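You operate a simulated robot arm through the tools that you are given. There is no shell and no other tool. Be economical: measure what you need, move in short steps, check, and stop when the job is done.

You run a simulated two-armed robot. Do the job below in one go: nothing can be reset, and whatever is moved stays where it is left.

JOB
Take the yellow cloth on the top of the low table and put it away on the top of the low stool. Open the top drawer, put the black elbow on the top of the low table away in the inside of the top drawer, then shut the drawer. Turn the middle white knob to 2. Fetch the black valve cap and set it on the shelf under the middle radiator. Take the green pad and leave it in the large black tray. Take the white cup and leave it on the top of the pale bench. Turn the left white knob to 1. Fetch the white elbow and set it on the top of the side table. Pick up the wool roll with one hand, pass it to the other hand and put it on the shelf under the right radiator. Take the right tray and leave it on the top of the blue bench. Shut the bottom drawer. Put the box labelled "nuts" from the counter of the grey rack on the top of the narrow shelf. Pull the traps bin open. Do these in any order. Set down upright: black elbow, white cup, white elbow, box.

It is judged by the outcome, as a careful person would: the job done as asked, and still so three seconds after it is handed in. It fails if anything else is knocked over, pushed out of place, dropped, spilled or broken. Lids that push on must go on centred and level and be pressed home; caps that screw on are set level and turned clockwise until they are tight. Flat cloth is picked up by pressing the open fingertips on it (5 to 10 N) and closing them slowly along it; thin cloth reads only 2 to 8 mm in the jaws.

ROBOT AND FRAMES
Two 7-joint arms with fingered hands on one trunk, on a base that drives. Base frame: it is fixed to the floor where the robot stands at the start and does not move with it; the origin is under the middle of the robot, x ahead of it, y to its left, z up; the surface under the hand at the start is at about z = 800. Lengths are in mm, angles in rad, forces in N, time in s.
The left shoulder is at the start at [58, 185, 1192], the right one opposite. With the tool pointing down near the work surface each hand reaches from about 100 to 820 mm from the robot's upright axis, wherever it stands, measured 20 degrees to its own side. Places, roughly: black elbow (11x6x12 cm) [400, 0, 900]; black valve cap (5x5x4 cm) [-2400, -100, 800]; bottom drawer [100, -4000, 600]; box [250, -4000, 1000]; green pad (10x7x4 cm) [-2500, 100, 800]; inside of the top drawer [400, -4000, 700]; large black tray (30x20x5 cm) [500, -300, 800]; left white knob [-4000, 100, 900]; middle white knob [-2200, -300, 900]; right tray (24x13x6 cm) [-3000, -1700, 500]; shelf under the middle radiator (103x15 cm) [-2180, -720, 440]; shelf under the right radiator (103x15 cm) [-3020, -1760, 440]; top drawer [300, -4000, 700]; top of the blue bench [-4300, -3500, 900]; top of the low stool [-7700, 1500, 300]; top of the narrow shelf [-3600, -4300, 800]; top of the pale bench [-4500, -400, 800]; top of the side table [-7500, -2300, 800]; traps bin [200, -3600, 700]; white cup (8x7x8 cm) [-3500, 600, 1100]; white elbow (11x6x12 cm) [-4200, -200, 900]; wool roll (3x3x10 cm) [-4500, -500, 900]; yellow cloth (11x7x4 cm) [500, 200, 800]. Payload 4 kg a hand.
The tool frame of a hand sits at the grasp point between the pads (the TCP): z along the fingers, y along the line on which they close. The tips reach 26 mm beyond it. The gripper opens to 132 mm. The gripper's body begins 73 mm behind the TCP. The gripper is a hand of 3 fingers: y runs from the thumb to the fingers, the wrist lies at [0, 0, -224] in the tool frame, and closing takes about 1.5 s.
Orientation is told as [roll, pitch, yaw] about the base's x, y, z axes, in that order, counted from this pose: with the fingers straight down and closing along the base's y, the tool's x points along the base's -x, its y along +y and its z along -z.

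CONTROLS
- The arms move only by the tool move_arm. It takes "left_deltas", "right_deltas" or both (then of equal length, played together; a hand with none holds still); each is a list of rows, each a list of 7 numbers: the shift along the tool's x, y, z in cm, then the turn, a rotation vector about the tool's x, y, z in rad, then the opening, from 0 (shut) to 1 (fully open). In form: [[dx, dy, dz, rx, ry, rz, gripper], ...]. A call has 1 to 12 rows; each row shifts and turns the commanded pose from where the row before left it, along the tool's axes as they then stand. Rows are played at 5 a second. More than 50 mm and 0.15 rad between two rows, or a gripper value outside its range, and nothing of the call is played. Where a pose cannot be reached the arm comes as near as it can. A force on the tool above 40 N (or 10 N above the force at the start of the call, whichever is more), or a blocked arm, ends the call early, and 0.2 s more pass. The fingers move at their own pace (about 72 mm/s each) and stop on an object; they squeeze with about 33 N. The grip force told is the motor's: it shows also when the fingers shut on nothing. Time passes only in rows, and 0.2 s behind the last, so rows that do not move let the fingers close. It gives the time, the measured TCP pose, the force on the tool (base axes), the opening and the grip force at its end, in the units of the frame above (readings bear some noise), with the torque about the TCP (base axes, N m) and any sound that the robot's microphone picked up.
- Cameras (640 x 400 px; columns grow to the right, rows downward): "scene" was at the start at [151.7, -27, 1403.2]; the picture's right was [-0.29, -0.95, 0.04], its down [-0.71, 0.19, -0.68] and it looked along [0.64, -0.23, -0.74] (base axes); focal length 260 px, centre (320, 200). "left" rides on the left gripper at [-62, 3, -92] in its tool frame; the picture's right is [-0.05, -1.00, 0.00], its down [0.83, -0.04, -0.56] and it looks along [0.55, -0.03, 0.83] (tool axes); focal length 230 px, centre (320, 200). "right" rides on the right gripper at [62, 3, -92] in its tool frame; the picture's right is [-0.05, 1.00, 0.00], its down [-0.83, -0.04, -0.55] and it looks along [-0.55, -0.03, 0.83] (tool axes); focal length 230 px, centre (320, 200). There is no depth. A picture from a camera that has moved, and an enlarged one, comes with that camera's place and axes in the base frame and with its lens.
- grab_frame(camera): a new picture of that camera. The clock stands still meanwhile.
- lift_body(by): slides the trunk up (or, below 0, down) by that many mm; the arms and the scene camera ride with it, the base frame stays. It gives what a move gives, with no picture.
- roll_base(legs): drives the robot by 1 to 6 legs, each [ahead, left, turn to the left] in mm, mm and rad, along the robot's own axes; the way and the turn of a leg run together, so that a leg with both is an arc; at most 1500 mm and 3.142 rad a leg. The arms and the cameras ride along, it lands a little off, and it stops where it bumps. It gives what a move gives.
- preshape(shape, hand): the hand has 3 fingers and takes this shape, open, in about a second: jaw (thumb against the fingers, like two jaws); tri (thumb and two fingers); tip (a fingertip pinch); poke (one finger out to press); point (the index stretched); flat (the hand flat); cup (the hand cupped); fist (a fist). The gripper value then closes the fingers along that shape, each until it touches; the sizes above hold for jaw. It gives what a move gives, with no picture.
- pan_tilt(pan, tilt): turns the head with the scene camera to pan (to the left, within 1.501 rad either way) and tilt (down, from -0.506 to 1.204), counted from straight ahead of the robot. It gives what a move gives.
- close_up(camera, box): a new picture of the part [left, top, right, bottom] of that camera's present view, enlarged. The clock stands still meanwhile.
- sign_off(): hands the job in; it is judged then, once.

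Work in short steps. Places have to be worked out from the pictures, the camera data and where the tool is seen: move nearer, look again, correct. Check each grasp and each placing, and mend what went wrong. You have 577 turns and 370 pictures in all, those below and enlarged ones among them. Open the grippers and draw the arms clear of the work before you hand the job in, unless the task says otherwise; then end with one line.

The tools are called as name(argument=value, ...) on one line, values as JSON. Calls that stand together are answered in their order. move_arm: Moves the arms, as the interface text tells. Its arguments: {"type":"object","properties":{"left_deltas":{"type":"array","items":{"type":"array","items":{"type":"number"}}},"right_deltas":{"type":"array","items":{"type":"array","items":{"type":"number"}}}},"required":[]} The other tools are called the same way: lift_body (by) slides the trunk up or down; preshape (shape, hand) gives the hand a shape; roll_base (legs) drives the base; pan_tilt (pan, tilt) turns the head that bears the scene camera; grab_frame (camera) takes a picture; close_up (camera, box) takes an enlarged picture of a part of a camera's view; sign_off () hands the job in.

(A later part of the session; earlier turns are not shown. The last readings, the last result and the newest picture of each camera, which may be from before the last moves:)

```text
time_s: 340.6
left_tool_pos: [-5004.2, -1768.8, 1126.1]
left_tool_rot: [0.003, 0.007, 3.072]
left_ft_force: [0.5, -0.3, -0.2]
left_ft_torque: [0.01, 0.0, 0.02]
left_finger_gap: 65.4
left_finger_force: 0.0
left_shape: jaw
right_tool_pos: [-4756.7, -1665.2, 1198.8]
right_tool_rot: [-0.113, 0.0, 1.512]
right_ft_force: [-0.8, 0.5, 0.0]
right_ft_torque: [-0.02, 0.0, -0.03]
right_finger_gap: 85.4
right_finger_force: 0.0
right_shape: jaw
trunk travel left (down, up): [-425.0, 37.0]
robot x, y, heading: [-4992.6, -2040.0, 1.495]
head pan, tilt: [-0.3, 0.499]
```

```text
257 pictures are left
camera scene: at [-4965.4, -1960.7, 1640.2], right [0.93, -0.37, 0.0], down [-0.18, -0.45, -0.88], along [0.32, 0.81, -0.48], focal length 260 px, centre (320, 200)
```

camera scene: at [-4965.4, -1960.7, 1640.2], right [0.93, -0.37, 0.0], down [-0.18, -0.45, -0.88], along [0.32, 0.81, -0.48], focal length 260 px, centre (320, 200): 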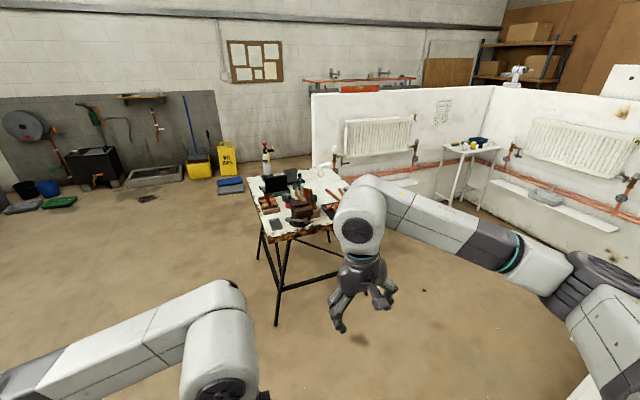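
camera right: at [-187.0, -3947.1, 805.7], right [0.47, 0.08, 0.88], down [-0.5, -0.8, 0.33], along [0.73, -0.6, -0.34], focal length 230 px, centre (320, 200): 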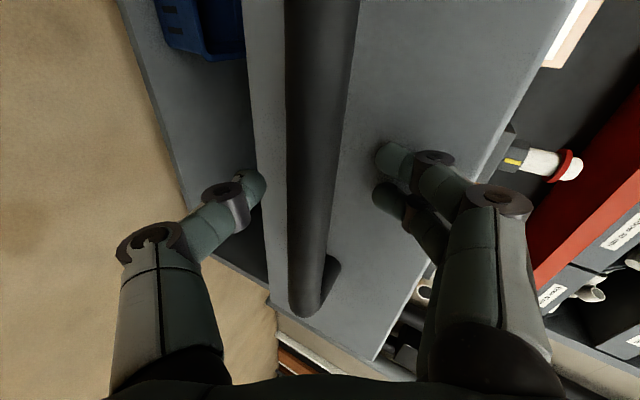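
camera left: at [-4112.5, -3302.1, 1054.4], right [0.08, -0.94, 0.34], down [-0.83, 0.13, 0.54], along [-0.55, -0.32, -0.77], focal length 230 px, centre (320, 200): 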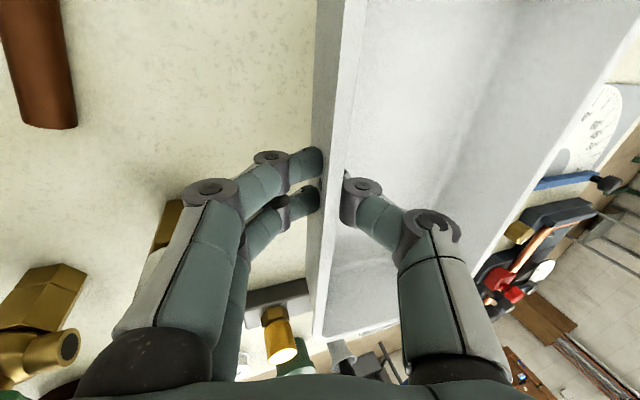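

The pale bench is ahead (x≈-4830…-4300, y≈-880…0). I move to its south side at about (-4580,-1530) for a closer look.

roll_base(legs=[[480, -380, 0.07]])

pan_tilt(pan=0.0, tilt=0.65)

grab_frame(camera="scene")

```text
time_s: 344.1
left_tool_pos: [-4622.6, -1306.6, 1128.7]
left_tool_rot: [0.004, 0.008, 3.138]
left_ft_force: [-0.7, -0.3, 0.0]
left_ft_torque: [0.01, 0.0, 0.02]
left_finger_gap: 65.6
left_finger_force: 0.1
left_shape: jaw
right_tool_pos: [-4383.7, -1187.6, 1199.1]
right_tool_rot: [-0.114, -0.002, 1.58]
right_ft_force: [0.2, -0.5, 0.0]
right_ft_torque: [0.02, 0.02, 0.02]
right_finger_gap: 85.4
right_finger_force: 0.0
right_shape: jaw
trunk travel left (down, up): [-425.0, 37.0]
robot x, y, heading: [-4599.1, -1574.4, 1.562]
head pan, tilt: [-0.3, 0.499]
```

```text
time_s: 344.9
left_tool_pos: [-4622.3, -1306.6, 1126.7]
left_tool_rot: [0.004, 0.008, 3.137]
left_ft_force: [0.5, -0.2, -0.1]
left_ft_torque: [0.0, -0.01, 0.02]
left_finger_gap: 65.3
left_finger_force: 0.1
left_shape: jaw
right_tool_pos: [-4382.7, -1187.6, 1198.5]
right_tool_rot: [-0.114, 0.001, 1.581]
right_ft_force: [-0.9, 0.7, 1.0]
right_ft_torque: [-0.04, -0.01, 0.02]
right_finger_gap: 85.7
right_finger_force: 0.0
right_shape: jaw
trunk travel left (down, up): [-425.0, 37.0]
robot x, y, heading: [-4598.3, -1574.1, 1.562]
head pan, tilt: [0.0, 0.649]
```

```text
256 pictures are left
camera scene: at [-4598.1, -1495.5, 1626.9], right [1.0, -0.01, 0.0], down [-0.01, -0.61, -0.79], along [0.01, 0.79, -0.61], focal length 260 px, centre (320, 200)
```

scene: 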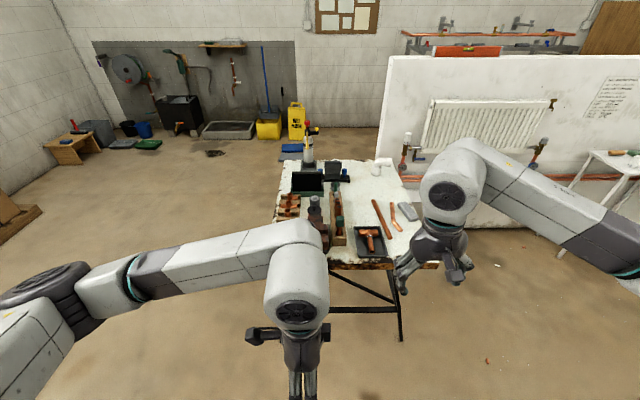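

I zoom in on the bench top to find the wool roll and the white elbow.

close_up(camera="scene", box=[250, 110, 490, 260])

```text
2.67 times, centred on (370, 185) of scene
camera zoom: at [-4598.1, -1495.5, 1626.9], right [1.0, -0.01, 0.0], down [-0.01, -0.61, -0.79], along [0.01, 0.79, -0.61], focal length 694 px, centre (187, 240)
```

zoom: 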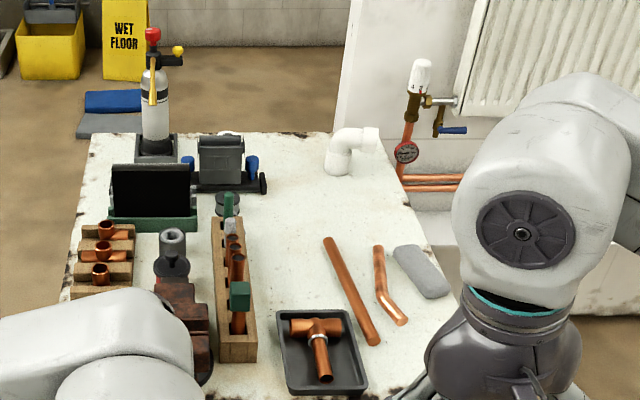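

The grey wool roll lies at about [-4162,-535] (axis ~18° off y), the white elbow stands at ~[-4235,-196]; the left radiator's white knob is at about [-4004,100,907]. I drive to (-4350,-1210) and bring the right hand over the roll.

roll_base(legs=[[355, -248, 0]])

lift_body(by=-150)

move_arm(right_deltas=[[-4, 0, 0, 0, 0, -0.1, 0.6], [-4, 0, 0, 0, 0, -0.1, 0.6], [-4, 0, 0, 0, 0, -0.1, 0.6], [-4, 0, 0, 0, 0, 0, 0.6], [-4, 0, 0, 0, 0, 0, 0.6]])

grab_frame(camera="right")

grab_frame(camera="scene")

```text
time_s: 347.5
left_tool_pos: [-4368.4, -956.5, 1127.9]
left_tool_rot: [0.004, 0.008, 3.134]
left_ft_force: [-0.5, -0.3, -0.7]
left_ft_torque: [0.0, -0.03, 0.0]
left_finger_gap: 65.4
left_finger_force: 0.1
left_shape: jaw
right_tool_pos: [-4129.0, -838.3, 1200.9]
right_tool_rot: [-0.116, -0.002, 1.575]
right_ft_force: [-0.6, 0.7, -0.4]
right_ft_torque: [-0.01, 0.0, 0.0]
right_finger_gap: 85.3
right_finger_force: 0.0
right_shape: jaw
trunk travel left (down, up): [-425.0, 37.0]
robot x, y, heading: [-4345.3, -1225.8, 1.559]
head pan, tilt: [0.0, 0.649]
```

```text
time_s: 349.3
left_tool_pos: [-4367.2, -955.2, 977.2]
left_tool_rot: [0.003, 0.009, 3.135]
left_ft_force: [0.7, -0.3, -0.5]
left_ft_torque: [0.01, 0.03, -0.01]
left_finger_gap: 65.2
left_finger_force: 0.2
left_shape: jaw
right_tool_pos: [-4130.0, -836.8, 1048.3]
right_tool_rot: [-0.113, -0.002, 1.577]
right_ft_force: [0.3, -0.3, -1.0]
right_ft_torque: [0.01, -0.02, 0.0]
right_finger_gap: 85.3
right_finger_force: 0.3
right_shape: jaw
trunk travel left (down, up): [-275.0, 187.0]
robot x, y, heading: [-4344.8, -1225.6, 1.556]
head pan, tilt: [0.0, 0.649]
```

```text
time_s: 350.5
left_tool_pos: [-4369.0, -954.0, 976.5]
left_tool_rot: [0.005, 0.009, 3.133]
left_ft_force: [0.4, 0.4, 0.1]
left_ft_torque: [0.01, -0.03, -0.01]
left_finger_gap: 65.7
left_finger_force: 0.1
left_shape: jaw
right_tool_pos: [-4164.3, -642.8, 1043.6]
right_tool_rot: [-0.109, 0.035, 1.873]
right_ft_force: [-0.2, 0.2, 0.6]
right_ft_torque: [0.03, 0.0, -0.02]
right_finger_gap: 79.8
right_finger_force: 0.1
right_shape: jaw
trunk travel left (down, up): [-275.0, 187.0]
robot x, y, heading: [-4346.5, -1222.9, 1.555]
head pan, tilt: [0.0, 0.649]
```

```text
254 pictures are left
camera right: at [-4159.0, -701.6, 1136.7], right [-0.96, -0.25, -0.11], down [-0.27, 0.81, 0.53], along [-0.04, 0.54, -0.84], focal length 230 px, centre (320, 200)
```

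right: 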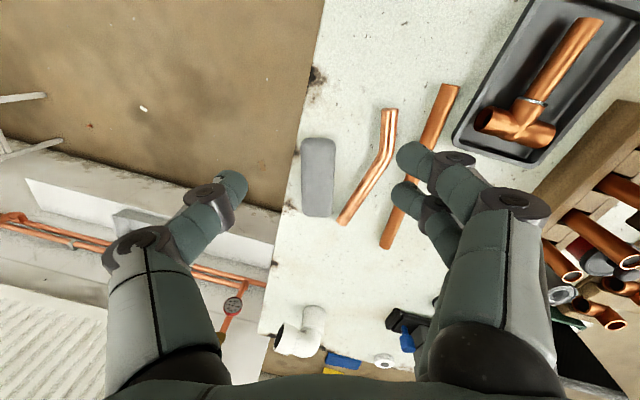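

```text
253 pictures are left
camera scene: at [-4345.7, -1095.6, 1464.4], right [1.0, -0.01, 0.0], down [-0.01, -0.67, -0.74], along [0.01, 0.74, -0.68], focal length 260 px, centre (320, 200)
```

scene: 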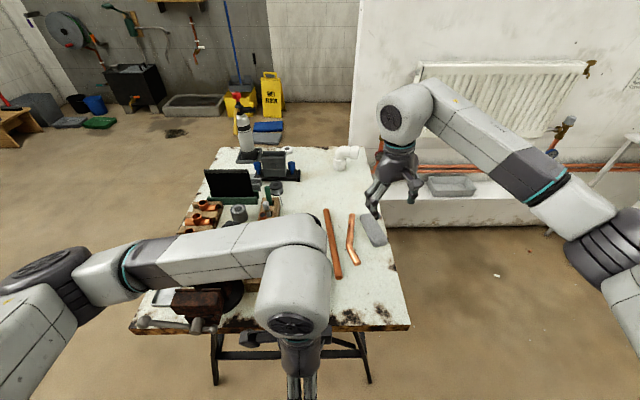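

The grey pad-like thing is ~5×12 cm, wider than a 3×3×10 roll, and the roll is told near [-4500,-500,900]. I zoom at the wooden holder there.

close_up(camera="scene", box=[180, 140, 400, 280])

close_up(camera="right", box=[420, 100, 640, 340])

```text
2.86 times, centred on (290, 210) of scene
camera zoom: at [-4345.7, -1095.6, 1464.4], right [1.0, -0.01, 0.0], down [-0.01, -0.67, -0.74], along [0.01, 0.74, -0.68], focal length 744 px, centre (406, 171)
```

zoom: 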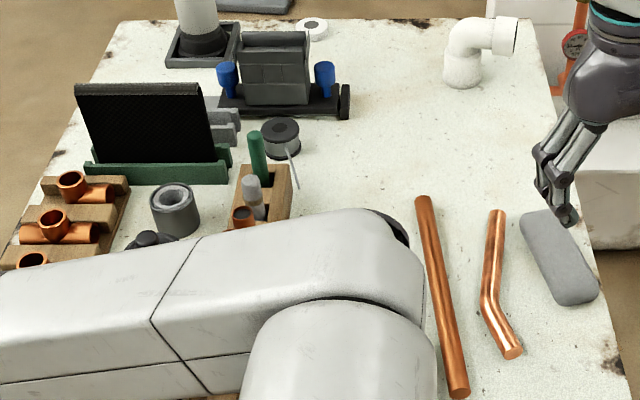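

```text
1.67 times, centred on (530, 220) of right
camera zoom: at [-4159.0, -701.6, 1136.7], right [-0.96, -0.25, -0.11], down [-0.27, 0.81, 0.53], along [-0.04, 0.54, -0.84], focal length 384 px, centre (-30, 167)
```

zoom: 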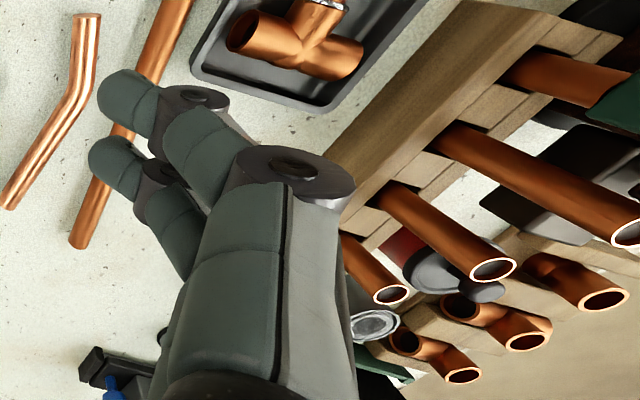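

A grey-white roll stands in the wooden holder between copper tubes and a green handle: that is surely the wool roll. I move the left arm aside to see it properly.

move_arm(left_deltas=[[-4.5, 0, -1, 0, 0, 0, 0.5], [-4.5, 0, -1, 0, 0, 0, 0.5], [-4.5, 0, -1, 0, 0, 0, 0.5], [-4.5, 0, -1, 0, 0, 0, 0.5], [-4.5, 0, -1, 0, 0, 0, 0.5], [-4.5, 0, -1, 0, 0, 0, 0.5], [-4.5, 0, -1, 0, 0, 0, 0.5]])

close_up(camera="scene", box=[180, 140, 400, 280])

```text
time_s: 352.1
left_tool_pos: [-4684.4, -952.4, 1048.1]
left_tool_rot: [0.003, 0.009, 3.132]
left_ft_force: [-0.9, 0.6, 0.1]
left_ft_torque: [0.02, 0.02, -0.03]
left_finger_gap: 65.6
left_finger_force: 0.1
left_shape: jaw
right_tool_pos: [-4164.2, -644.5, 1044.0]
right_tool_rot: [-0.11, 0.032, 1.873]
right_ft_force: [-0.3, -0.6, -0.2]
right_ft_torque: [-0.02, 0.01, -0.02]
right_finger_gap: 79.6
right_finger_force: 0.0
right_shape: jaw
trunk travel left (down, up): [-275.0, 187.0]
robot x, y, heading: [-4347.3, -1224.8, 1.552]
head pan, tilt: [0.0, 0.649]
```

```text
2.86 times, centred on (290, 210) of scene
camera zoom: at [-4344.2, -1098.4, 1464.7], right [1.0, -0.01, 0.0], down [-0.01, -0.67, -0.74], along [0.01, 0.74, -0.67], focal length 744 px, centre (406, 171)
```

zoom: 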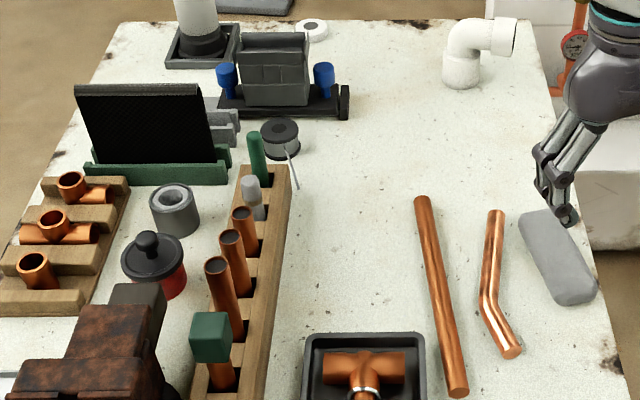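

The roll stands at about [-4508,-493], top z≈900, with neighbours ~45 mm either side along y, so I must close along x. I rotate the left hand back to yaw 0 and move the base 70 mm closer and 60 mm left.

move_arm(left_deltas=[[0, 0, 0, 0, 0, 0.143, 0.5], [0, 0, 0, 0, 0, 0.143, 0.5], [0, 0, 0, 0, 0, 0.143, 0.5], [0, 0, 0, 0, 0, 0.143, 0.5], [0, 0, 0, 0, 0, 0.143, 0.5], [0, 0, 0, 0, 0, 0.143, 0.5], [0, 0, 0, 0, 0, 0.143, 0.5], [0, 0, 0, 0, 0, 0.143, 0.5], [0, 0, 0, 0, 0, 0.143, 0.5], [0, 0, 0, 0, 0, 0.143, 0.5], [0, 0, 0, 0, 0, 0.143, 0.5]])

roll_base(legs=[[65, 60, 0.016]])

```text
time_s: 354.5
left_tool_pos: [-4683.7, -952.6, 1044.5]
left_tool_rot: [-0.009, 0.003, 1.559]
left_ft_force: [0.1, -0.2, 0.4]
left_ft_torque: [-0.01, -0.02, -0.01]
left_finger_gap: 65.4
left_finger_force: 0.0
left_shape: jaw
right_tool_pos: [-4163.6, -643.5, 1044.2]
right_tool_rot: [-0.11, 0.035, 1.875]
right_ft_force: [0.0, 0.3, 0.1]
right_ft_torque: [-0.02, -0.03, -0.01]
right_finger_gap: 79.6
right_finger_force: 0.0
right_shape: jaw
trunk travel left (down, up): [-275.0, 187.0]
robot x, y, heading: [-4346.3, -1224.8, 1.552]
head pan, tilt: [0.0, 0.649]
```

```text
time_s: 355.6
left_tool_pos: [-4746.5, -893.0, 1044.3]
left_tool_rot: [-0.008, 0.004, 1.578]
left_ft_force: [-0.3, 0.0, 0.6]
left_ft_torque: [-0.02, -0.04, 0.0]
left_finger_gap: 65.4
left_finger_force: 0.0
left_shape: jaw
right_tool_pos: [-4232.4, -576.5, 1043.3]
right_tool_rot: [-0.108, 0.033, 1.89]
right_ft_force: [-0.8, 0.6, -0.1]
right_ft_torque: [0.0, 0.01, -0.02]
right_finger_gap: 79.8
right_finger_force: 0.2
right_shape: jaw
trunk travel left (down, up): [-275.0, 187.0]
robot x, y, heading: [-4403.2, -1158.0, 1.577]
head pan, tilt: [0.0, 0.649]
```

I draw the right hand back and move the left over the roll at safe height.

move_arm(left_deltas=[[-4.0, -2.38, 0, 0, 0, 0, 0.5], [-4.0, -2.38, 0, 0, 0, 0, 0.5], [-4.0, -2.38, 0, 0, 0, 0, 0.5], [-4.0, -2.38, 0, 0, 0, 0, 0.5], [-4.0, -2.38, 0, 0, 0, 0, 0.5], [-4.0, -2.38, 0, 0, 0, 0, 0.5], [-4.0, -2.38, 0, 0, 0, 0, 0.5], [-4.0, -2.38, 0, 0, 0, 0, 0.5], [-4.0, -2.38, 0, 0, 0, 0, 0.5], [-4.0, -2.38, 0, 0, 0, 0, 0.5]], right_deltas=[[4.5, 0, 0, 0, 0, 0, 0.6], [4.5, 0, 0, 0, 0, 0, 0.6], [4.5, 0, 0, 0, 0, 0, 0.6], [4.5, 0, 0, 0, 0, 0, 0.6], [0, -4, 0, 0, 0, 0, 0.6], [0, -4, 0, 0, 0, 0, 0.6], [0, 0, 0, 0, 0, 0, 0.6], [0, 0, 0, 0, 0, 0, 0.6], [0, 0, 0, 0, 0, 0, 0.6], [0, 0, 0, 0, 0, 0, 0.6]])

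grab_frame(camera="left")

grab_frame(camera="scene")

```text
time_s: 357.8
left_tool_pos: [-4511.3, -491.1, 1044.1]
left_tool_rot: [-0.004, 0.003, 1.576]
left_ft_force: [-0.1, -0.2, -0.2]
left_ft_torque: [0.02, -0.01, -0.03]
left_finger_gap: 65.9
left_finger_force: 0.1
left_shape: jaw
right_tool_pos: [-4102.0, -719.8, 1058.0]
right_tool_rot: [-0.108, 0.032, 1.889]
right_ft_force: [0.3, 0.7, -0.2]
right_ft_torque: [-0.02, -0.02, -0.04]
right_finger_gap: 79.7
right_finger_force: 0.0
right_shape: jaw
trunk travel left (down, up): [-275.0, 187.0]
robot x, y, heading: [-4404.4, -1158.3, 1.572]
head pan, tilt: [0.0, 0.649]
```

```text
249 pictures are left
camera left: at [-4514.9, -428.2, 1136.0], right [1.0, 0.06, 0.01], down [0.04, -0.83, 0.56], along [0.04, -0.56, -0.83], focal length 230 px, centre (320, 200)
```

left: 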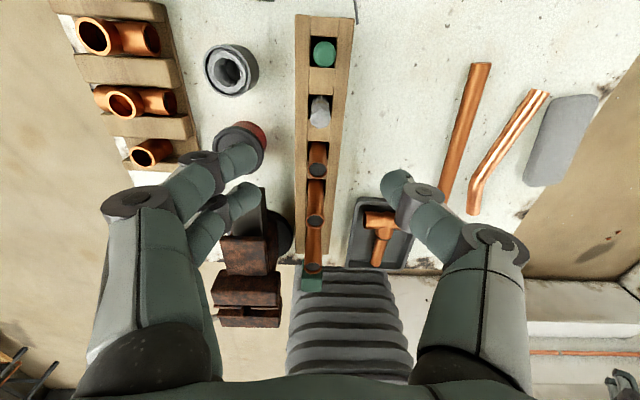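

```text
248 pictures are left
camera scene: at [-4403.8, -1030.9, 1464.4], right [1.0, 0.0, 0.0], down [0.0, -0.68, -0.74], along [0.0, 0.74, -0.68], focal length 260 px, centre (320, 200)
```

scene: 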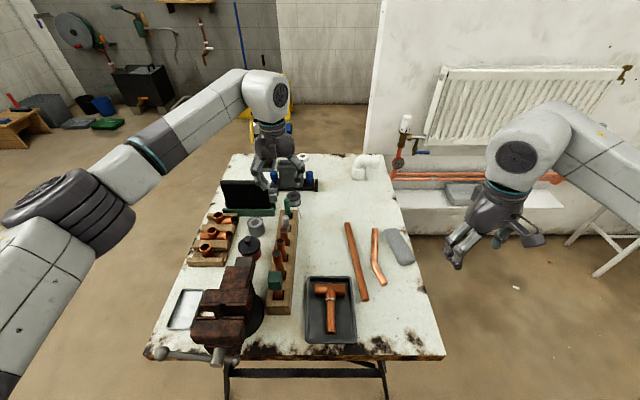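

I zoom the left camera on the holder to place the roll precisely.

close_up(camera="left", box=[260, 30, 380, 190])

```text
2.50 times, centred on (320, 110) of left
camera zoom: at [-4514.9, -428.2, 1136.0], right [1.0, 0.06, 0.01], down [0.04, -0.83, 0.56], along [0.04, -0.56, -0.83], focal length 575 px, centre (320, 425)
```

zoom: 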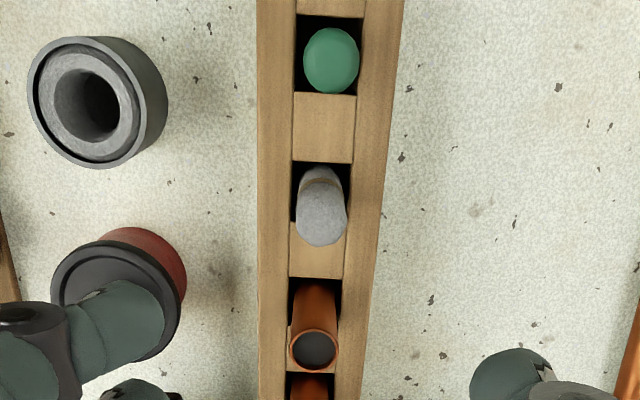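

The roll is at (-4508,-493), ~20 mm thick, slots 57 mm apart. I descend to TCP z≈890.

move_arm(left_deltas=[[0.2, -0.3, 4, 0, 0, 0, 0.45], [0, 0, 4, 0, 0, 0, 0.42], [0, 0, 4, 0, 0, 0, 0.42], [0, 0, 3.3, 0, 0, 0, 0.42]])

grab_frame(camera="left")

close_up(camera="scene", box=[200, 120, 380, 240])

```text
time_s: 358.8
left_tool_pos: [-4508.9, -495.4, 892.4]
left_tool_rot: [-0.01, 0.006, 1.577]
left_ft_force: [0.0, -0.2, -0.3]
left_ft_torque: [0.0, 0.01, 0.02]
left_finger_gap: 55.8
left_finger_force: 0.1
left_shape: jaw
right_tool_pos: [-4103.3, -719.4, 1057.9]
right_tool_rot: [-0.108, 0.033, 1.888]
right_ft_force: [0.0, -0.2, 0.3]
right_ft_torque: [-0.02, 0.0, 0.0]
right_finger_gap: 79.5
right_finger_force: 0.0
right_shape: jaw
trunk travel left (down, up): [-275.0, 187.0]
robot x, y, heading: [-4402.0, -1156.6, 1.575]
head pan, tilt: [0.0, 0.649]
```

```text
246 pictures are left
camera left: at [-4512.6, -432.6, 983.0], right [1.0, 0.06, 0.01], down [0.04, -0.83, 0.56], along [0.04, -0.56, -0.83], focal length 230 px, centre (320, 200)
```

left: 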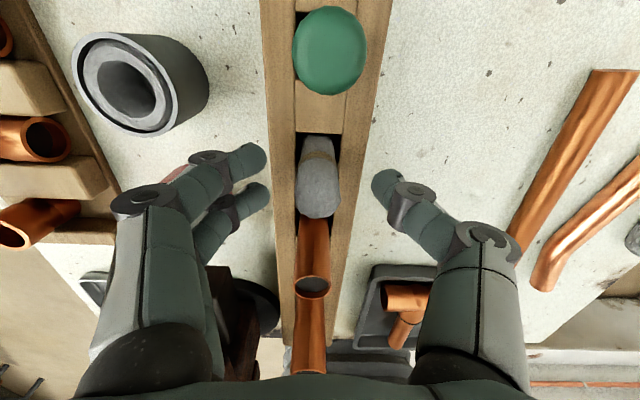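

```text
3.33 times, centred on (290, 180) of scene
camera zoom: at [-4405.4, -1031.1, 1464.4], right [1.0, 0.0, 0.0], down [0.0, -0.67, -0.74], along [0.0, 0.74, -0.67], focal length 868 px, centre (420, 267)
```

zoom: 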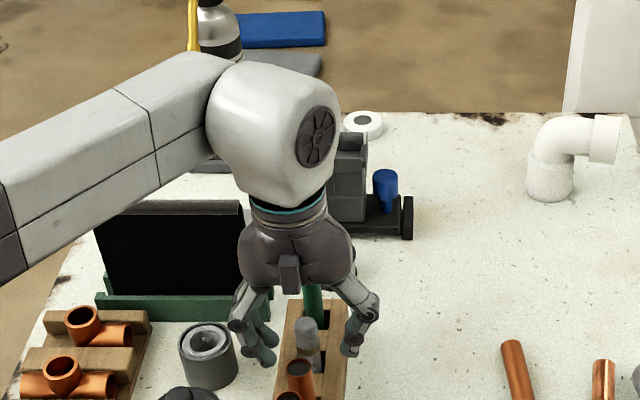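

Fingers straddle the roll cleanly. I close.

move_arm(left_deltas=[[0, 0, 0, 0, 0, 0, 0.25], [0, 0, 0, 0, 0, 0, 0.1], [0, 0, 0, 0, 0, 0, 0], [0, 0, 0, 0, 0, 0, 0], [0, 0, 0, 0, 0, 0, 0], [0, 0, 0, 0, 0, 0, 0]])

grab_frame(camera="left")

```text
time_s: 360.2
left_tool_pos: [-4508.6, -494.0, 892.3]
left_tool_rot: [-0.008, 0.005, 1.577]
left_ft_force: [-0.1, 0.3, 0.0]
left_ft_torque: [-0.02, 0.0, -0.01]
left_finger_gap: 4.9
left_finger_force: 32.8
left_shape: jaw
right_tool_pos: [-4102.4, -720.8, 1058.3]
right_tool_rot: [-0.108, 0.033, 1.889]
right_ft_force: [0.5, 0.8, 0.2]
right_ft_torque: [-0.02, 0.05, 0.0]
right_finger_gap: 79.8
right_finger_force: 0.1
right_shape: jaw
trunk travel left (down, up): [-275.0, 187.0]
robot x, y, heading: [-4401.5, -1160.5, 1.574]
head pan, tilt: [0.0, 0.649]
```

```text
244 pictures are left
camera left: at [-4512.6, -433.2, 983.6], right [1.0, 0.06, 0.01], down [0.04, -0.83, 0.56], along [0.04, -0.56, -0.83], focal length 230 px, centre (320, 200)
```

left: 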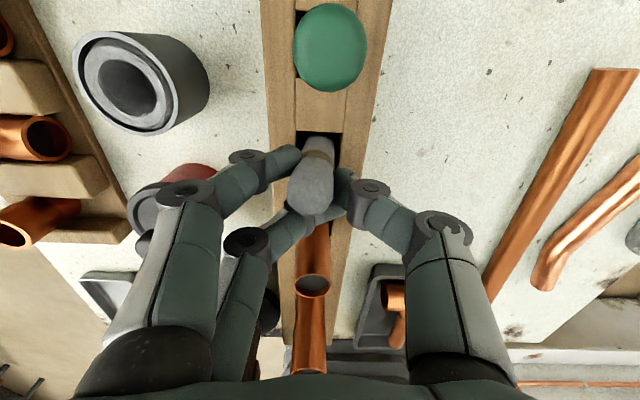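

Held at three contacts. I lift straight up 12 cm and check.

move_arm(left_deltas=[[0, 0, -2, 0, 0, 0, 0], [0, 0, -3, 0, 0, 0, 0], [0, 0, -3.5, 0, 0, 0, 0], [0, 0, -3.5, 0, 0, 0, 0]])

grab_frame(camera="left")

close_up(camera="scene", box=[200, 80, 440, 230])

```text
time_s: 361.2
left_tool_pos: [-4509.9, -495.9, 1012.6]
left_tool_rot: [-0.008, 0.003, 1.576]
left_ft_force: [0.3, -0.1, -0.5]
left_ft_torque: [0.03, 0.0, 0.0]
left_finger_gap: 5.0
left_finger_force: 33.0
left_shape: jaw
right_tool_pos: [-4102.0, -721.6, 1059.5]
right_tool_rot: [-0.108, 0.03, 1.889]
right_ft_force: [0.0, 0.6, -0.1]
right_ft_torque: [0.0, 0.0, -0.02]
right_finger_gap: 79.9
right_finger_force: 0.1
right_shape: jaw
trunk travel left (down, up): [-275.0, 187.0]
robot x, y, heading: [-4408.4, -1159.0, 1.575]
head pan, tilt: [0.0, 0.649]
```

```text
243 pictures are left
camera left: at [-4514.2, -434.0, 1103.5], right [1.0, 0.06, 0.01], down [0.04, -0.83, 0.56], along [0.04, -0.56, -0.83], focal length 230 px, centre (320, 200)
```

left: 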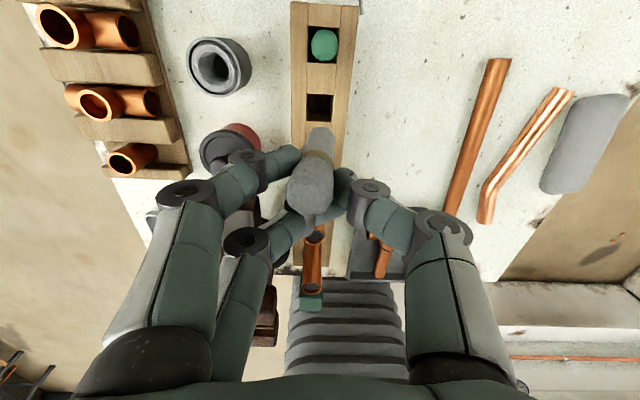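

```text
2.67 times, centred on (320, 155) of scene
camera zoom: at [-4405.4, -1032.5, 1464.6], right [1.0, 0.0, 0.0], down [0.0, -0.67, -0.74], along [0.0, 0.74, -0.67], focal length 694 px, centre (320, 320)
```

zoom: 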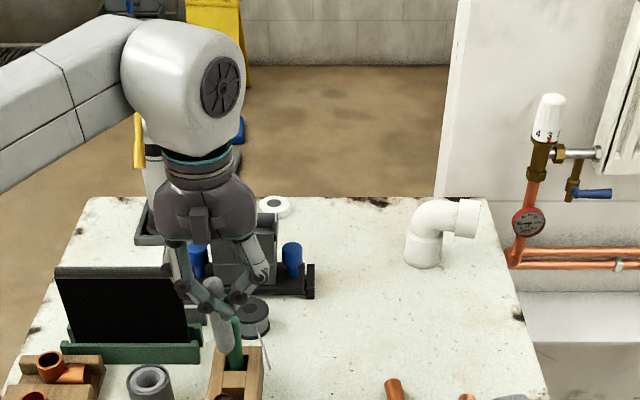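

The roll is out and held well. I lift 6 cm more, back the base 330 mm off the bench, then pitch the left hand forward so that the roll points ahead for the handover.

move_arm(left_deltas=[[0, 0, -3.5, 0, 0, 0, 0], [0, 0, -3.5, 0, 0, 0, 0]])

roll_base(legs=[[-330, 0, 0]])

move_arm(left_deltas=[[0, -1.2, 0, 0, -0.137, 0, 0], [0, -1.2, 0, 0, -0.137, 0, 0], [0, -1.2, 0, 0, -0.137, 0, 0], [0, -1.2, 0, 0, -0.137, 0, 0], [0, -1.2, 0, 0, -0.137, 0, 0], [0, -1.2, 0, 0, -0.137, 0, 0], [0, -1.2, 0, 0, -0.137, 0, 0], [0, -1.2, 0, 0, -0.137, 0, 0]])

grab_frame(camera="scene")

```text
time_s: 361.8
left_tool_pos: [-4507.5, -496.1, 1084.6]
left_tool_rot: [-0.008, 0.004, 1.576]
left_ft_force: [-0.5, 0.6, 0.0]
left_ft_torque: [-0.02, -0.01, 0.01]
left_finger_gap: 5.1
left_finger_force: 33.2
left_shape: jaw
right_tool_pos: [-4103.2, -721.1, 1059.1]
right_tool_rot: [-0.108, 0.031, 1.891]
right_ft_force: [0.6, -0.2, 0.4]
right_ft_torque: [0.01, 0.0, -0.01]
right_finger_gap: 79.6
right_finger_force: 0.1
right_shape: jaw
trunk travel left (down, up): [-275.0, 187.0]
robot x, y, heading: [-4408.6, -1159.5, 1.573]
head pan, tilt: [0.0, 0.649]
```

```text
time_s: 363.9
left_tool_pos: [-4506.4, -824.4, 1081.3]
left_tool_rot: [-0.007, 0.005, 1.574]
left_ft_force: [0.3, 0.3, 0.2]
left_ft_torque: [0.0, 0.0, 0.0]
left_finger_gap: 5.3
left_finger_force: 32.9
left_shape: jaw
right_tool_pos: [-4102.6, -1052.3, 1058.7]
right_tool_rot: [-0.109, 0.033, 1.884]
right_ft_force: [0.9, 0.4, -0.7]
right_ft_torque: [0.0, 0.04, 0.01]
right_finger_gap: 79.8
right_finger_force: 0.2
right_shape: jaw
trunk travel left (down, up): [-275.0, 187.0]
robot x, y, heading: [-4407.3, -1488.5, 1.571]
head pan, tilt: [0.0, 0.649]
```

```text
time_s: 365.8
left_tool_pos: [-4410.3, -824.3, 1081.9]
left_tool_rot: [-0.018, -1.093, 1.591]
left_ft_force: [0.6, -0.1, -0.9]
left_ft_torque: [0.01, 0.0, 0.01]
left_finger_gap: 5.1
left_finger_force: 33.2
left_shape: jaw
right_tool_pos: [-4100.9, -1051.7, 1058.2]
right_tool_rot: [-0.109, 0.033, 1.884]
right_ft_force: [0.1, -0.8, -0.5]
right_ft_torque: [-0.02, -0.01, -0.05]
right_finger_gap: 79.8
right_finger_force: 0.0
right_shape: jaw
trunk travel left (down, up): [-275.0, 187.0]
robot x, y, heading: [-4405.7, -1488.2, 1.568]
head pan, tilt: [0.0, 0.649]
```

```text
241 pictures are left
camera scene: at [-4404.8, -1362.2, 1464.5], right [1.0, 0.0, 0.0], down [0.0, -0.67, -0.74], along [0.0, 0.74, -0.67], focal length 260 px, centre (320, 200)
```

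scene: 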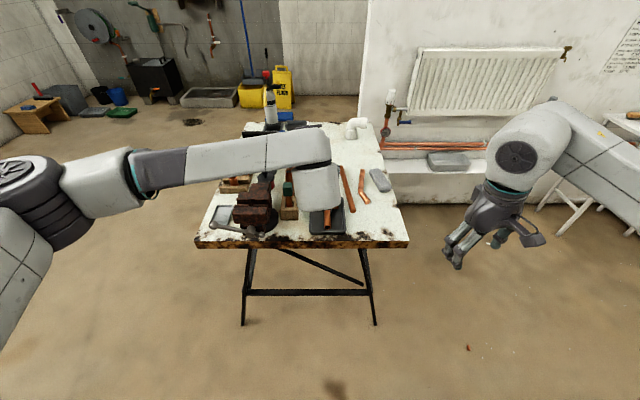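

The left hand holds the roll pointing ahead (its free end near [-4410,-742,1040]). I raise the right hand, square it and bring it forward, then over the roll.

move_arm(right_deltas=[[0, 0, -4.9, 0, 0, 0.105, 0.5], [0, 0, -4.9, 0, 0, 0.105, 0.5], [0, 0, -4.9, 0, 0, 0.105, 0.5], [-4.8, 0, 0, 0, 0, 0, 0.5], [-4.8, 0, 0, 0, 0, 0, 0.5], [-4.8, 0, 0, 0, 0, 0, 0.5], [-4.8, 0, 0, 0, 0, 0, 0.5], [-4.8, 0, 0, 0, 0, 0, 0.5], [-4.5, 0, 0, 0, 0, 0, 0.5]])

move_arm(right_deltas=[[0, 4.4, 0, 0, 0, 0, 0.5], [0, 4.4, 0, 0, 0, 0, 0.5], [0, 4.4, 0, 0, 0, 0, 0.5], [0, 4.4, 0, 0, 0, 0, 0.5], [0, 4.4, 0, 0, 0, 0, 0.5]])

grab_frame(camera="scene")

grab_frame(camera="right")

```text
time_s: 367.8
left_tool_pos: [-4412.7, -823.6, 1083.1]
left_tool_rot: [-0.023, -1.091, 1.593]
left_ft_force: [-0.5, 0.0, -0.2]
left_ft_torque: [0.01, 0.01, 0.0]
left_finger_gap: 5.1
left_finger_force: 32.9
left_shape: jaw
right_tool_pos: [-4123.2, -767.6, 1205.3]
right_tool_rot: [-0.115, -0.003, 1.574]
right_ft_force: [-0.3, 0.2, -0.8]
right_ft_torque: [-0.03, -0.02, -0.01]
right_finger_gap: 66.5
right_finger_force: 0.1
right_shape: jaw
trunk travel left (down, up): [-275.0, 187.0]
robot x, y, heading: [-4406.9, -1489.6, 1.571]
head pan, tilt: [0.0, 0.649]
```

```text
time_s: 368.9
left_tool_pos: [-4412.8, -824.8, 1081.9]
left_tool_rot: [-0.019, -1.091, 1.59]
left_ft_force: [0.1, 0.3, -0.6]
left_ft_torque: [-0.03, 0.0, 0.0]
left_finger_gap: 4.8
left_finger_force: 32.6
left_shape: jaw
right_tool_pos: [-4325.1, -777.1, 1175.1]
right_tool_rot: [-0.122, -0.003, 1.57]
right_ft_force: [0.2, -0.5, -0.1]
right_ft_torque: [0.0, -0.01, 0.01]
right_finger_gap: 66.4
right_finger_force: 0.1
right_shape: jaw
right hand out of reach, approached as far as the arm can: row 4, 5
trunk travel left (down, up): [-275.0, 187.0]
robot x, y, heading: [-4406.6, -1487.8, 1.567]
head pan, tilt: [0.0, 0.649]
```

```text
240 pictures are left
camera scene: at [-4406.4, -1361.3, 1464.5], right [1.0, 0.0, 0.0], down [0.0, -0.67, -0.74], along [0.0, 0.74, -0.67], focal length 260 px, centre (320, 200)
```

scene: 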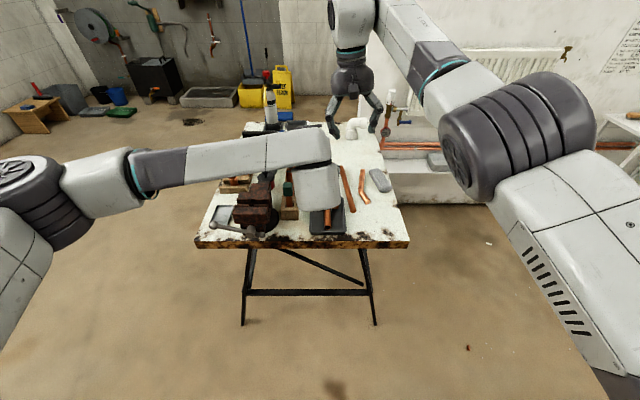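

```text
239 pictures are left
camera right: at [-4338.4, -838.7, 1265.3], right [-0.99, 0.05, -0.12], down [-0.02, 0.83, 0.56], along [0.13, 0.56, -0.82], focal length 230 px, centre (320, 200)
```

right: 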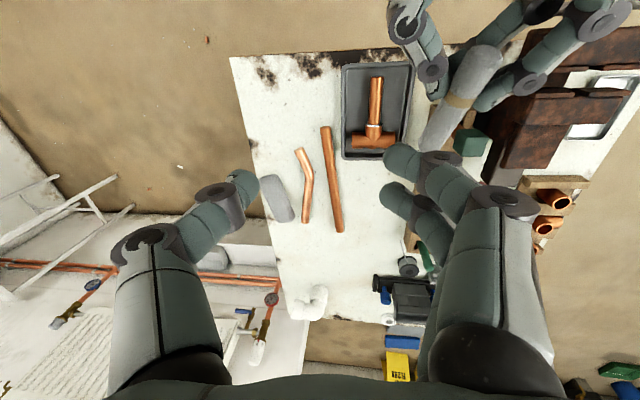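

The right arm can't reach that far across, and the wrist cameras would clash in this arrangement. I change plan: the left hand will point to my right with the roll across, and the right hand (yawed) will grip it from above. First I move the right hand off and bring the left upright again.

move_arm(left_deltas=[[0, 0, 0, 0, 0, 0, 0], [0, 0, 0, 0, 0, 0, 0], [0, 0, 0, 0, 0, 0, 0], [0, 0, 0, 0, 0.137, 0, 0], [0, 0, 0, 0, 0.137, 0, 0], [0, 0, 0, 0, 0.137, 0, 0], [0, 0, 0, 0, 0.137, 0, 0], [0, 0, 0, 0, 0.137, 0, 0], [0, 0, 0, 0, 0.137, 0, 0], [0, 0, 0, 0, 0.137, 0, 0], [0, 0, 0, 0, 0.13, 0, 0]], right_deltas=[[0, -4.5, -1, 0, 0, 0, 0.5], [0, -4.5, -1, 0, 0, 0, 0.5], [0, -4.5, 0, 0, 0, 0, 0.5], [0, -4.5, 0, 0, 0, 0, 0.5], [0, -4.5, 0, 0, 0, 0, 0.5], [4, -2, 0, 0, 0, 0.1, 0.5], [4, 0, 0, 0, 0, 0.145, 0.5], [4, 0, 0, 0, 0, 0.145, 0.5], [0, 0, 0, 0, 0, 0.145, 0.5], [0, 0, 0, 0, 0, 0.145, 0.5], [0, 0, 0, 0, 0, 0.145, 0.5]])

move_arm(left_deltas=[[1.0, 0, 0, 0, 0, -0.143, 0], [1.0, 0, 0, 0, 0, -0.143, 0], [1.0, 0, 0, 0, 0, -0.143, 0], [1.0, 0, 0, 0, 0, -0.143, 0], [0, 0, 0, 0, 0, -0.143, 0], [0, 0, 0, 0, 0, -0.143, 0], [0, 0, 0, 0, 0, -0.143, 0], [0, 0, 0, 0, 0, -0.143, 0], [0, 0, 0, 0, 0, -0.143, 0], [0, 0, 0, 0, 0, -0.143, 0], [0, 0, 0, 0, 0, -0.143, 0]], right_deltas=[[0, 0, 0, 0, 0, 0.145, 0.5], [0, 0, 0, 0, 0, 0.145, 0.5], [0, 0, 0, 0, 0, 0.145, 0.5], [0, 0, 0, 0, 0, 0.145, 0.5], [0, 0, 0, 0, 0, 0.145, 0.5], [0, 0, 0, 0, 0, 0, 0.5], [0, 0, 0, 0, 0, 0, 0.5], [0, 0, 0, 0, 0, 0, 0.5], [0, 0, 0, 0, 0, 0, 0.5], [0, 0, 0, 0, 0, 0, 0.5], [0, 0, 0, 0, 0, 0, 0.5]])

```text
time_s: 371.4
left_tool_pos: [-4410.1, -824.8, 1083.4]
left_tool_rot: [-0.007, 0.0, 1.572]
left_ft_force: [-0.4, -0.3, -0.7]
left_ft_torque: [0.01, 0.02, 0.0]
left_finger_gap: 5.4
left_finger_force: 33.1
left_shape: jaw
right_tool_pos: [-4097.2, -895.5, 1221.2]
right_tool_rot: [-0.075, -0.085, 0.749]
right_ft_force: [-0.6, 0.8, 1.1]
right_ft_torque: [0.0, 0.0, 0.01]
right_finger_gap: 66.2
right_finger_force: 0.0
right_shape: jaw
trunk travel left (down, up): [-275.0, 187.0]
robot x, y, heading: [-4403.5, -1488.9, 1.57]
head pan, tilt: [0.0, 0.649]
```

```text
time_s: 373.8
left_tool_pos: [-4404.2, -863.2, 1082.9]
left_tool_rot: [-0.002, 0.008, -3.135]
left_ft_force: [0.6, -0.2, 0.2]
left_ft_torque: [-0.02, -0.01, -0.01]
left_finger_gap: 4.8
left_finger_force: 33.3
left_shape: jaw
right_tool_pos: [-4099.9, -882.2, 1221.7]
right_tool_rot: [-0.057, -0.097, 0.558]
right_ft_force: [0.0, 0.4, 0.7]
right_ft_torque: [0.04, 0.01, 0.02]
right_finger_gap: 66.1
right_finger_force: 0.1
right_shape: jaw
right hand out of reach, approached as far as the arm can: row 2, 3, 4, 5
trunk travel left (down, up): [-275.0, 187.0]
robot x, y, heading: [-4404.8, -1490.7, 1.57]
head pan, tilt: [0.0, 0.649]
```

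The left hand is yawed. I tilt it to point right, and lower the right hand a bit while finishing its yaw.

move_arm(left_deltas=[[0, 0, 0, 0, 0.14, 0, 0], [0, 0, 0, 0, 0.14, 0, 0], [0, 0, 0, 0, 0.14, 0, 0], [0, 0, 0, 0, 0.14, 0, 0], [0, 0, 0, 0, 0.14, 0, 0], [0, 0, 0, 0, 0.14, 0, 0], [0, 0, 0, 0, 0.14, 0, 0], [0, 0, 0, 0, 0.14, 0, 0], [0, 0, 0, 0, 0.14, 0, 0], [0, 0, 0, 0, 0.14, 0, 0]], right_deltas=[[0, 0, 2.5, 0, 0, 0, 0.5], [0, 0, 2.5, 0, 0, 0, 0.5], [0, 0, 2.5, 0, 0, 0, 0.5], [0, 0, 2.5, 0, 0, 0, 0.5], [0, 0, 0, 0, 0, 0.14, 0.5], [0, 0, 0, 0, 0, 0.14, 0.5], [0, 0, 0, 0, 0, 0.14, 0.5], [0, 0, 0, 0, 0, 0.14, 0.5], [0, 0, 0, 0, 0, 0, 0.5], [0, 0, 0, 0, 0, 0, 0.5]])

grab_frame(camera="scene")

```text
time_s: 375.9
left_tool_pos: [-4402.4, -861.3, 1083.0]
left_tool_rot: [-0.019, 1.412, 3.129]
left_ft_force: [0.8, -0.4, -0.3]
left_ft_torque: [0.03, -0.03, -0.02]
left_finger_gap: 5.0
left_finger_force: 33.4
left_shape: jaw
right_tool_pos: [-3982.5, -810.8, 1077.6]
right_tool_rot: [-0.01, -0.109, 0.04]
right_ft_force: [-0.2, -0.7, 0.8]
right_ft_torque: [-0.01, -0.01, -0.01]
right_finger_gap: 66.4
right_finger_force: 0.0
right_shape: jaw
right hand out of reach, approached as far as the arm can: row 5, 6, 7, 8
trunk travel left (down, up): [-275.0, 187.0]
robot x, y, heading: [-4405.7, -1489.8, 1.57]
head pan, tilt: [0.0, 0.649]
```

```text
238 pictures are left
camera scene: at [-4405.3, -1361.7, 1464.4], right [1.0, 0.0, 0.0], down [0.0, -0.67, -0.74], along [0.0, 0.74, -0.67], focal length 260 px, centre (320, 200)
```

scene: 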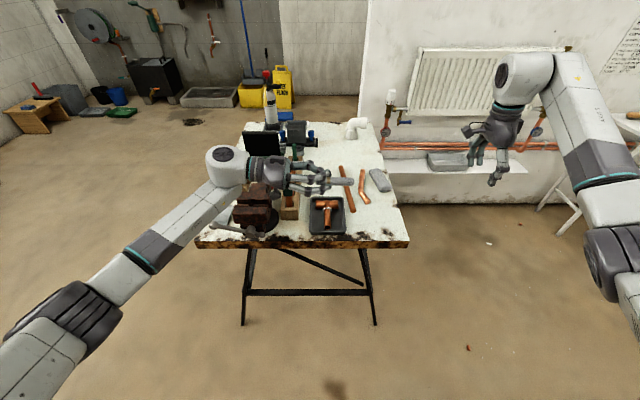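

The roll now points to the right. Since the right hand in this yaw stays out to the right, I carry the roll 33 cm rightward to it.

move_arm(left_deltas=[[0.75, 0, 4.7, 0, 0, 0, 0], [0.75, 0, 4.7, 0, 0, 0, 0], [0.75, 0, 4.7, 0, 0, 0, 0], [0.75, 0, 4.7, 0, 0, 0, 0], [0.75, 0, 4.7, 0, 0, 0, 0]], right_deltas=[[0, 0, -4, 0, 0, 0, 0.5], [0, 0, -4, 0, 0, 0, 0.5], [0, 0, -4, 0, 0, 0, 0.5], [0, -2.5, -2, 0, 0, 0, 0.5], [0, -2.5, 0, 0, 0, 0, 0.5]])

grab_frame(camera="scene")

grab_frame(camera="right")

```text
time_s: 377.1
left_tool_pos: [-4161.0, -861.9, 1081.4]
left_tool_rot: [-0.015, 1.406, 3.131]
left_ft_force: [0.2, -0.6, -0.4]
left_ft_torque: [0.0, 0.0, 0.0]
left_finger_gap: 4.8
left_finger_force: 32.9
left_shape: jaw
right_tool_pos: [-3964.7, -808.8, 1221.6]
right_tool_rot: [0.003, -0.111, -0.003]
right_ft_force: [0.1, -1.2, 0.2]
right_ft_torque: [0.0, 0.02, 0.03]
right_finger_gap: 66.2
right_finger_force: 0.1
right_shape: jaw
right hand out of reach, approached as far as the arm can: row 1, 2, 4, 5
trunk travel left (down, up): [-275.0, 187.0]
robot x, y, heading: [-4405.8, -1485.5, 1.566]
head pan, tilt: [0.0, 0.649]
```

```text
237 pictures are left
camera scene: at [-4402.1, -1362.5, 1464.5], right [1.0, 0.0, 0.0], down [0.0, -0.67, -0.74], along [0.0, 0.74, -0.67], focal length 260 px, centre (320, 200)
```

scene: 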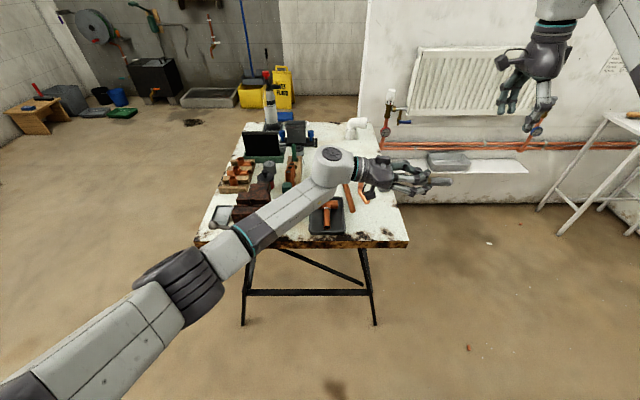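

```text
236 pictures are left
camera right: at [-4035.3, -803.8, 1305.9], right [0.06, 1.0, 0.01], down [0.76, -0.05, 0.64], along [0.64, -0.03, -0.76], focal length 230 px, centre (320, 200)
```

right: 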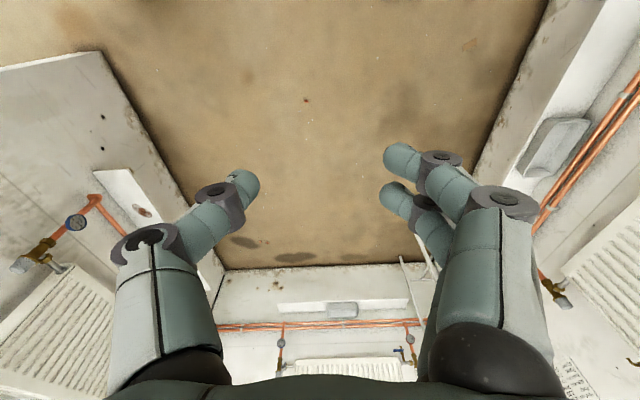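

I bring the roll 13 cm further right and 5 cm ahead, under the right hand.

move_arm(left_deltas=[[0.66, -1.77, 4.2, 0, 0, 0, 0], [0.66, -1.77, 4.2, 0, 0, 0, 0], [0.66, -1.77, 4.2, 0, 0, 0, 0]])

grab_frame(camera="right")

```text
time_s: 377.9
left_tool_pos: [-4103.4, -836.6, 1082.7]
left_tool_rot: [-0.013, 1.41, 3.135]
left_ft_force: [-0.1, 0.2, -0.8]
left_ft_torque: [0.05, 0.0, 0.01]
left_finger_gap: 5.1
left_finger_force: 33.5
left_shape: jaw
left hand out of reach, approached as far as the arm can: row 2, 3
right_tool_pos: [-3970.7, -806.0, 1223.4]
right_tool_rot: [0.001, -0.115, -0.003]
right_ft_force: [-0.7, 0.8, 0.0]
right_ft_torque: [-0.01, -0.04, 0.02]
right_finger_gap: 66.3
right_finger_force: 0.0
right_shape: jaw
trunk travel left (down, up): [-275.0, 187.0]
robot x, y, heading: [-4408.9, -1488.6, 1.572]
head pan, tilt: [0.0, 0.649]
```

```text
235 pictures are left
camera right: at [-4041.9, -802.7, 1306.9], right [0.06, 1.0, 0.01], down [0.76, -0.05, 0.65], along [0.65, -0.03, -0.76], focal length 230 px, centre (320, 200)
```

right: 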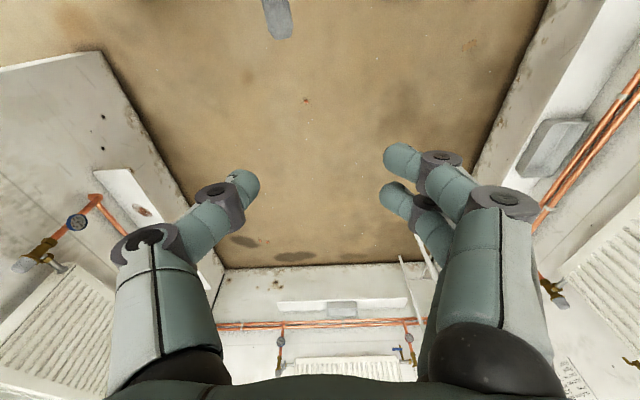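

The roll's end shows at the frame top. I try moving the right hand 7 cm left and 3 cm back, still above.

move_arm(right_deltas=[[2.4, -1, 0, 0, 0, 0, 0.5], [2.4, -1, 0, 0, 0, 0, 0.5], [2.4, -1, 1, 0, 0, 0, 0.5], [0, 0, 2, 0, 0, 0, 0.5], [0, 0, 2, 0, 0, 0, 0.5]])

grab_frame(camera="right")

```text
time_s: 379.1
left_tool_pos: [-4100.5, -834.6, 1083.2]
left_tool_rot: [-0.011, 1.406, 3.133]
left_ft_force: [-0.3, -0.1, -0.8]
left_ft_torque: [0.01, 0.04, 0.0]
left_finger_gap: 5.0
left_finger_force: 32.9
left_shape: jaw
right_tool_pos: [-4007.9, -781.3, 1175.4]
right_tool_rot: [0.005, -0.114, -0.005]
right_ft_force: [-0.5, 0.5, -0.4]
right_ft_torque: [-0.01, 0.01, -0.03]
right_finger_gap: 66.2
right_finger_force: 0.0
right_shape: jaw
right hand out of reach, approached as far as the arm can: row 1, 2, 3, 5
trunk travel left (down, up): [-275.0, 187.0]
robot x, y, heading: [-4404.8, -1488.2, 1.564]
head pan, tilt: [0.0, 0.649]
```

```text
234 pictures are left
camera right: at [-4078.6, -777.6, 1259.9], right [0.06, 1.0, 0.01], down [0.76, -0.05, 0.65], along [0.64, -0.03, -0.76], focal length 230 px, centre (320, 200)
```

right: 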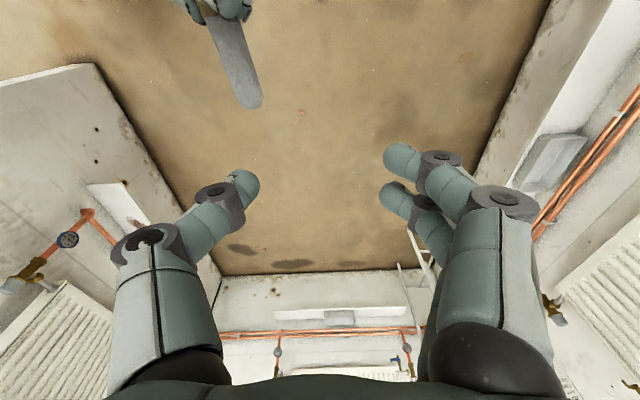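

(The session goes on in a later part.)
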